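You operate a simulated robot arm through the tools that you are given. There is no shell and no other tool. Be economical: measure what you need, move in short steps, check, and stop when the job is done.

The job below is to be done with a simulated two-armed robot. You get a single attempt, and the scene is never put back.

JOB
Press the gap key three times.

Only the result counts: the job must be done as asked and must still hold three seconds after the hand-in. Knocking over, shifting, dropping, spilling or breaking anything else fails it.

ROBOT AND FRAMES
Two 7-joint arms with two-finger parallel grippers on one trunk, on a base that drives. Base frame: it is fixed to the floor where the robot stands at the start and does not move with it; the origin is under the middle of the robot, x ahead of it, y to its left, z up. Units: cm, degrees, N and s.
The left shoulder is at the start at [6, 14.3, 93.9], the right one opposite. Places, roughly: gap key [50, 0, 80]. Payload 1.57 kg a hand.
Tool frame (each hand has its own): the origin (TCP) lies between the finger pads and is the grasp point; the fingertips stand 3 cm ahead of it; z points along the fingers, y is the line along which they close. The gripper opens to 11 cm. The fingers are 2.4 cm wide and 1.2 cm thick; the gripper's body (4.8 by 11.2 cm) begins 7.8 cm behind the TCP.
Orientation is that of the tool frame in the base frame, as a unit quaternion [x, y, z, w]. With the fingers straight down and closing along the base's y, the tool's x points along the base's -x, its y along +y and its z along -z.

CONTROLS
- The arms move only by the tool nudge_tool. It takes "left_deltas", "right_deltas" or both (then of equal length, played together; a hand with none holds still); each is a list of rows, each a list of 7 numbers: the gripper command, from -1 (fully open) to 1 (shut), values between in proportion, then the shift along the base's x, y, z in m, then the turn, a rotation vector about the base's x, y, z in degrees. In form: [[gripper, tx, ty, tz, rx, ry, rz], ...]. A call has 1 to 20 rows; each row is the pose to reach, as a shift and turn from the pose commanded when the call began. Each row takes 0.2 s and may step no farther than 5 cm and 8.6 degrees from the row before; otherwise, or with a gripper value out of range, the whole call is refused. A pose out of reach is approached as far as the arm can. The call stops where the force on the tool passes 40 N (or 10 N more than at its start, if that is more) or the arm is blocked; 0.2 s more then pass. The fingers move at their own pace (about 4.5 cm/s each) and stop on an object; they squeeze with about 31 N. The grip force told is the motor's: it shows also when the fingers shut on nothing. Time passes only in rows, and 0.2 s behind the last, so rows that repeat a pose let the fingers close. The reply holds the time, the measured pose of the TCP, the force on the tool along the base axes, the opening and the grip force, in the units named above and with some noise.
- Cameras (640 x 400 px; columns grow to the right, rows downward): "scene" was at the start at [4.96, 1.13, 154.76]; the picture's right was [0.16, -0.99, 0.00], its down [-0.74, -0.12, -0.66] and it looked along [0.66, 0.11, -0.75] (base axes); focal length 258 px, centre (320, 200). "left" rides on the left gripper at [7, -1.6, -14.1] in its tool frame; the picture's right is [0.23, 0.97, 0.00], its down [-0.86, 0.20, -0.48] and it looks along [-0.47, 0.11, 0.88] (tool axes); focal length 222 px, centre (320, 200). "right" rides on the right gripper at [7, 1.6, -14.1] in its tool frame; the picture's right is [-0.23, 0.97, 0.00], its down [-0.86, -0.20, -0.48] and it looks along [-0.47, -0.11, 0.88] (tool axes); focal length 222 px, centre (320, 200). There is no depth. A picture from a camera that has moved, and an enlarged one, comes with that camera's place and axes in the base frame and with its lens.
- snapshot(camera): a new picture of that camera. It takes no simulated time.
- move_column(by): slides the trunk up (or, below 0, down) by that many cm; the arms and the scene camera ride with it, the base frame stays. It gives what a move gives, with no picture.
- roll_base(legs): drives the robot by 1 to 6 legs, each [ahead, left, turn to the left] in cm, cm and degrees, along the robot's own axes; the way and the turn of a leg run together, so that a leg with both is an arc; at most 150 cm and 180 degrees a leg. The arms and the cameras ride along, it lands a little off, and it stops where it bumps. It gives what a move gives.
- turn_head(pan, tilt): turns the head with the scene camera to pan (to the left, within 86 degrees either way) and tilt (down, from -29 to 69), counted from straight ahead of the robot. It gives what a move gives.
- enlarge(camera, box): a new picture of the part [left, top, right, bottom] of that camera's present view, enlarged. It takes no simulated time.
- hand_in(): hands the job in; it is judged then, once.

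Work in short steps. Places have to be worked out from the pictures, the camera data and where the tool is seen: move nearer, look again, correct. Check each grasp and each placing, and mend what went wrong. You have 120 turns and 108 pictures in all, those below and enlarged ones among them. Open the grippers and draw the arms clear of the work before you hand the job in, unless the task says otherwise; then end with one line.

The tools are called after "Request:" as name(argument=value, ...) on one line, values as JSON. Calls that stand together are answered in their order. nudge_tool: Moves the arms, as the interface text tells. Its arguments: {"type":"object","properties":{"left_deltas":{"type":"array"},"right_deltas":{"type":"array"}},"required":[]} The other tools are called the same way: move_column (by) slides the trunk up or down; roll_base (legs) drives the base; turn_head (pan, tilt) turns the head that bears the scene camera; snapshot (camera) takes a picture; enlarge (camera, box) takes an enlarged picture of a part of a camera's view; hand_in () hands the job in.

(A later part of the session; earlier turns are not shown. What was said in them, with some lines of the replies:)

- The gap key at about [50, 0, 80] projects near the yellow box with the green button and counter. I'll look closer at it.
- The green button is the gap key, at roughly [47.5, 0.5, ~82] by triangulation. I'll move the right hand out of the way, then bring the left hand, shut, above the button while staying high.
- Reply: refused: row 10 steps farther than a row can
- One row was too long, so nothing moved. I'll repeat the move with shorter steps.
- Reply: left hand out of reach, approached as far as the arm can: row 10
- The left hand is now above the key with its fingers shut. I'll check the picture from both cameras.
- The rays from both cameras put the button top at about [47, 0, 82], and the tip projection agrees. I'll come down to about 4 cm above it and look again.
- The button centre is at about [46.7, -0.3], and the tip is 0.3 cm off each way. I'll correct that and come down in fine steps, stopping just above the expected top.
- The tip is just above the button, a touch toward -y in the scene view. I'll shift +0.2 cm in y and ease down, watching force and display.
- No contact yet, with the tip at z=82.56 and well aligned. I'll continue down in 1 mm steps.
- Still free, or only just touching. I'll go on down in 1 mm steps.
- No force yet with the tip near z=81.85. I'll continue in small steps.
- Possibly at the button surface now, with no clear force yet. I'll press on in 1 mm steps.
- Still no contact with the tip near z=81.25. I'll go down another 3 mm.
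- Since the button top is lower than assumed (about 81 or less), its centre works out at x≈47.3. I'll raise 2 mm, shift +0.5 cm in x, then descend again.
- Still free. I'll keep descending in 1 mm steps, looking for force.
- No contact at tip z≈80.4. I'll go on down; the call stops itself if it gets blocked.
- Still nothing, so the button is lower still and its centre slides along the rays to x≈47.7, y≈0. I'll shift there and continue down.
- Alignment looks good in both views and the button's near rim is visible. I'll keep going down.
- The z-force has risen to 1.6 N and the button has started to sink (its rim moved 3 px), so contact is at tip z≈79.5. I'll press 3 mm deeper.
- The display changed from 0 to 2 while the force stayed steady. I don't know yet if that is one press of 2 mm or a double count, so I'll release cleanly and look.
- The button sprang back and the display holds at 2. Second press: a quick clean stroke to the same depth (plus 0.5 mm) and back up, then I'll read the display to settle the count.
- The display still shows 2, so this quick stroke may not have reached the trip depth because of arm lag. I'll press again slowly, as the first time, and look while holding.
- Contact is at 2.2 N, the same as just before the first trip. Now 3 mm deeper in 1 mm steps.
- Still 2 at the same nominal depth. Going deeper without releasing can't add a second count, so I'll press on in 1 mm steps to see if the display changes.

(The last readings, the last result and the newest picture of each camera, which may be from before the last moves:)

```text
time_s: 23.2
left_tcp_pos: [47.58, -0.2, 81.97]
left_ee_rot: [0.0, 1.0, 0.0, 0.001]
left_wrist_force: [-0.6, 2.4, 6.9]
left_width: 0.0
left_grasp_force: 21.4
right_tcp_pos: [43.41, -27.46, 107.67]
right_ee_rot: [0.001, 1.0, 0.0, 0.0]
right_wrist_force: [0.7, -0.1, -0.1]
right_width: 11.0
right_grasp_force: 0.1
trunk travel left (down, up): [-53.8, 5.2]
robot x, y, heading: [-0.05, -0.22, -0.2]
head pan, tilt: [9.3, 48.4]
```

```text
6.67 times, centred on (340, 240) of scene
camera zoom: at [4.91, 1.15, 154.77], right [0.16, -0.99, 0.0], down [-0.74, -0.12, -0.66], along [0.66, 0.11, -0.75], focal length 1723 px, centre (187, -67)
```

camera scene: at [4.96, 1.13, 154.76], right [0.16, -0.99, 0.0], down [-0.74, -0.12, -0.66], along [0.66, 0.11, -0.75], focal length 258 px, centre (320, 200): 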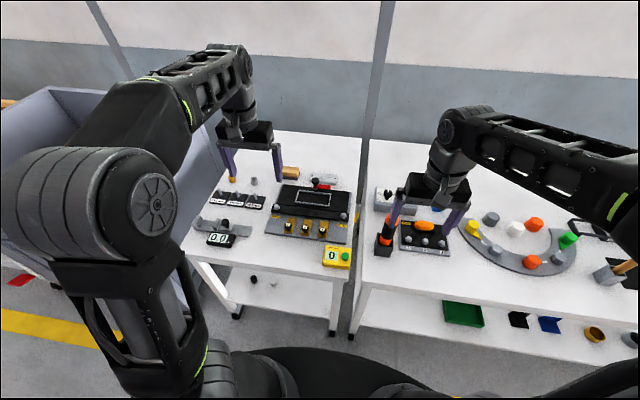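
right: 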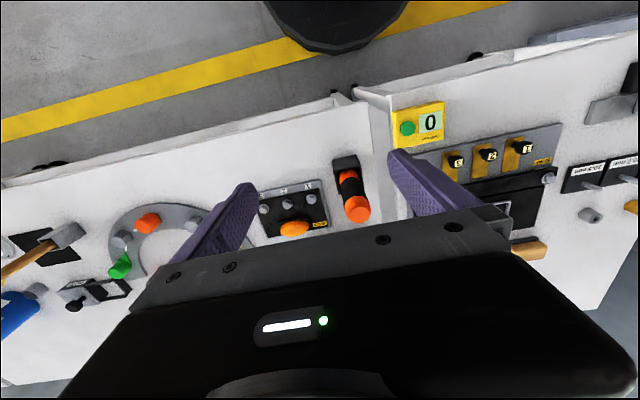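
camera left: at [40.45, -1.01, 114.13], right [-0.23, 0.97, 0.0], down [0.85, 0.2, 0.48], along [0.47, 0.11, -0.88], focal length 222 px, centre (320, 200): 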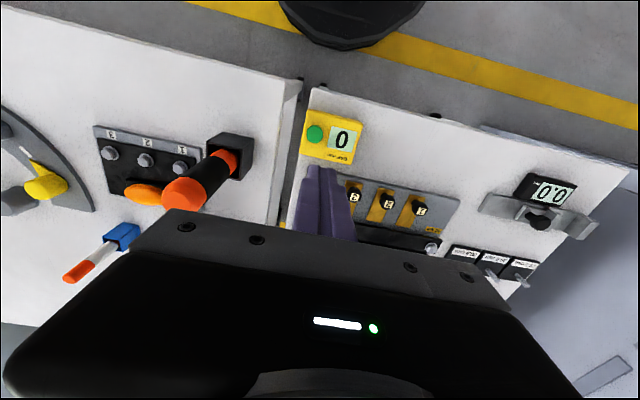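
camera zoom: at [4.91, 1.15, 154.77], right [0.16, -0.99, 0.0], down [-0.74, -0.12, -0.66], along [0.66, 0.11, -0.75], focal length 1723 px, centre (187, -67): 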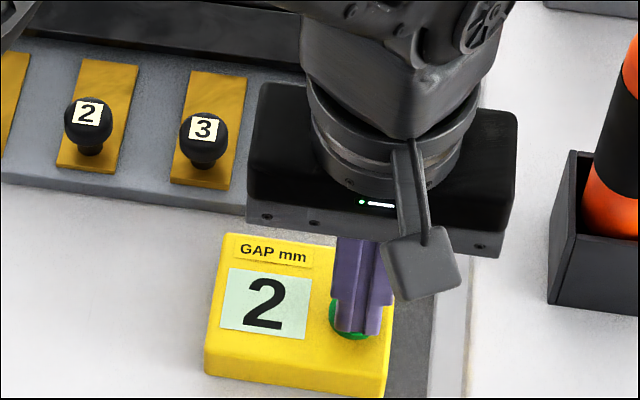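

The force jumped to 6.9 N, so the key is at its end stop, and the display is still 2. It therefore shows a gap reading, not a count, so this stroke counts as a press. I need to know if the quick stroke also went deep enough, so I'll release, rise well clear, and measure the same quick motion in free air using the camera pose.

Request:
nudge_tool(left_deltas=[[1, 0, 0, 0.004, 0, 0, 0], [1, 0, 0, 0.014, 0, 0, 0], [1, 0, 0, 0.034, 0, 0, 0], [1, 0, 0, 0.054, 0, 0, 0], [1, 0, 0, 0.054, 0, 0, 0], [1, 0, 0, 0.054, 0, 0, 0]])

Request:
snapshot(camera="left")

Request:
enlarge(camera="scene", box=[260, 170, 400, 290])

```text
time_s: 24.6
left_tcp_pos: [47.65, -0.1, 87.42]
left_ee_rot: [0.0, 1.0, 0.0, 0.002]
left_wrist_force: [-0.3, -0.8, -0.4]
left_width: 0.01
left_grasp_force: 21.0
right_tcp_pos: [43.49, -27.5, 107.64]
right_ee_rot: [0.0, 1.0, 0.0, 0.0]
right_wrist_force: [0.1, 0.1, -0.5]
right_width: 10.98
right_grasp_force: 0.1
trunk travel left (down, up): [-53.8, 5.2]
robot x, y, heading: [0.04, 0.07, 0.0]
head pan, tilt: [9.3, 48.4]
```

```text
72 pictures are left
camera left: at [40.67, -1.91, 101.58], right [-0.23, 0.97, 0.0], down [0.85, 0.2, 0.48], along [0.47, 0.11, -0.88], focal length 222 px, centre (320, 200)
```

left: 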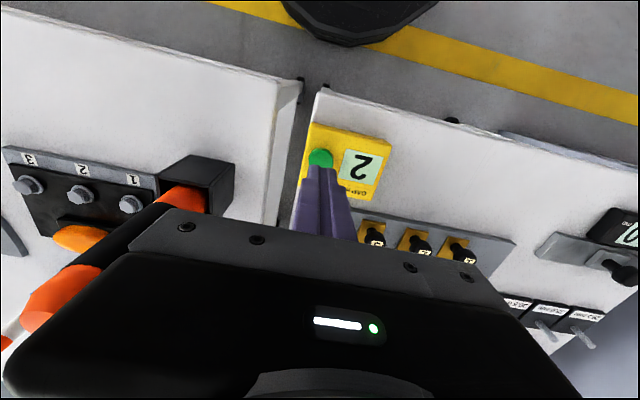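

```text
3.33 times, centred on (330, 230) of scene
camera zoom: at [4.95, 1.13, 154.76], right [0.16, -0.99, 0.0], down [-0.74, -0.12, -0.66], along [0.66, 0.11, -0.75], focal length 861 px, centre (287, 100)
```

zoom: 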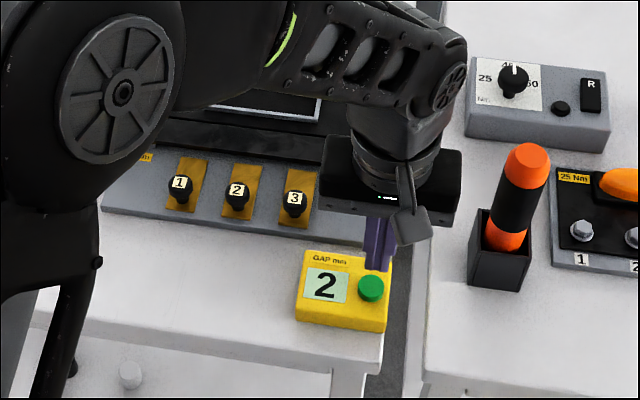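

The camera pose is precise (101.58 as expected). Now I'll replay the quick stroke's first part in free air and read how deep it got.

Request:
nudge_tool(left_deltas=[[1, 0, 0, -0.006, 0, 0, 0], [1, 0, 0, -0.0135, 0, 0, 0]])

Request:
snapshot(camera="left")

```text
time_s: 25.2
left_tcp_pos: [47.61, -0.25, 86.12]
left_ee_rot: [0.0, 1.0, 0.0, 0.001]
left_wrist_force: [0.5, 0.4, 0.6]
left_width: 0.0
left_grasp_force: 21.2
right_tcp_pos: [43.34, -27.52, 107.7]
right_ee_rot: [0.0, 1.0, -0.001, 0.0]
right_wrist_force: [0.0, -0.5, -0.4]
right_width: 11.0
right_grasp_force: 0.1
trunk travel left (down, up): [-53.8, 5.2]
robot x, y, heading: [0.06, 0.36, 0.4]
head pan, tilt: [9.3, 48.4]
```

```text
70 pictures are left
camera left: at [40.66, -1.89, 100.21], right [-0.23, 0.97, 0.0], down [0.85, 0.2, 0.48], along [0.47, 0.11, -0.88], focal length 222 px, centre (320, 200)
```

left: 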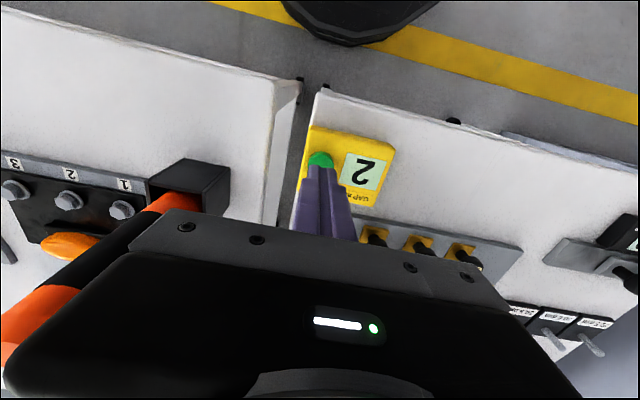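

The arm followed fully: it dropped 13.7 mm where 13.5 mm was commanded. So the quick stroke went deeper than the first tripping press, and all three presses reached trip depth with full releases between. I'll raise the hand, withdraw it and open it.

Request:
nudge_tool(left_deltas=[[1, 0, 0, 0.04, 0, 0, 0], [1, 0, 0, 0.08, 0, 0, 0], [1, 0, 0, 0.12, 0, 0, 0], [1, 0, 0, 0.16, 0, 0, 0], [1, 0, 0, 0.2, 0, 0, 0], [1, 0, 0, 0.24, 0, 0, 0], [1, 0.005, 0.04, 0.25, 0, 0, 0], [1, 0.01, 0.08, 0.25, 0, 0, 0], [1, 0.015, 0.12, 0.25, 0, 0, 0], [1, 0.02, 0.16, 0.25, 0, 0, 0], [1, 0.02, 0.2, 0.25, 0, 0, 0], [1, 0.02, 0.24, 0.25, 0, 0, 0], [-1, 0.02, 0.24, 0.25, 0, 0, 0], [-1, 0.02, 0.24, 0.25, 0, 0, 0], [-1, 0.02, 0.24, 0.25, 0, 0, 0], [-1, 0.02, 0.24, 0.25, 0, 0, 0], [-1, 0.02, 0.24, 0.25, 0, 0, 0], [-1, 0.02, 0.24, 0.25, 0, 0, 0], [-1, 0.02, 0.24, 0.25, 0, 0, 0], [-1, 0.02, 0.24, 0.25, 0, 0, 0]])

Request:
snapshot(camera="scene")

```text
time_s: 29.4
left_tcp_pos: [49.68, 23.83, 111.09]
left_ee_rot: [-0.002, 1.0, 0.0, 0.001]
left_wrist_force: [-0.2, 0.1, -0.2]
left_width: 11.0
left_grasp_force: 0.0
right_tcp_pos: [43.43, -27.59, 107.67]
right_ee_rot: [0.0, 1.0, 0.0, 0.0]
right_wrist_force: [0.0, -1.4, 0.3]
right_width: 11.01
right_grasp_force: 0.1
trunk travel left (down, up): [-53.8, 5.2]
robot x, y, heading: [0.1, -0.04, -0.2]
head pan, tilt: [9.3, 48.4]
```

```text
69 pictures are left
camera scene: at [4.96, 1.13, 154.76], right [0.16, -0.99, 0.0], down [-0.74, -0.12, -0.66], along [0.66, 0.11, -0.75], focal length 258 px, centre (320, 200)
```

scene: 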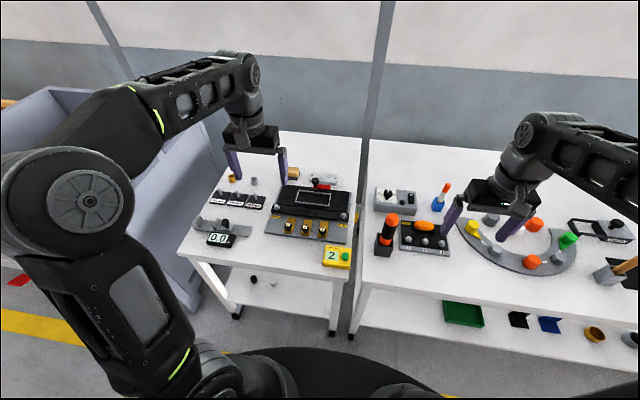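

Both arms are clear with grippers open, and nothing in the scene was disturbed. I'm handing in.

Request:
hand_in()

```text
The job is handed in.
```

I pressed the gap key three times with full releases between, though the display doesn't count presses (it read 2 after the first and stayed there), so the second, quick press is inferred from how deep the stroke went.
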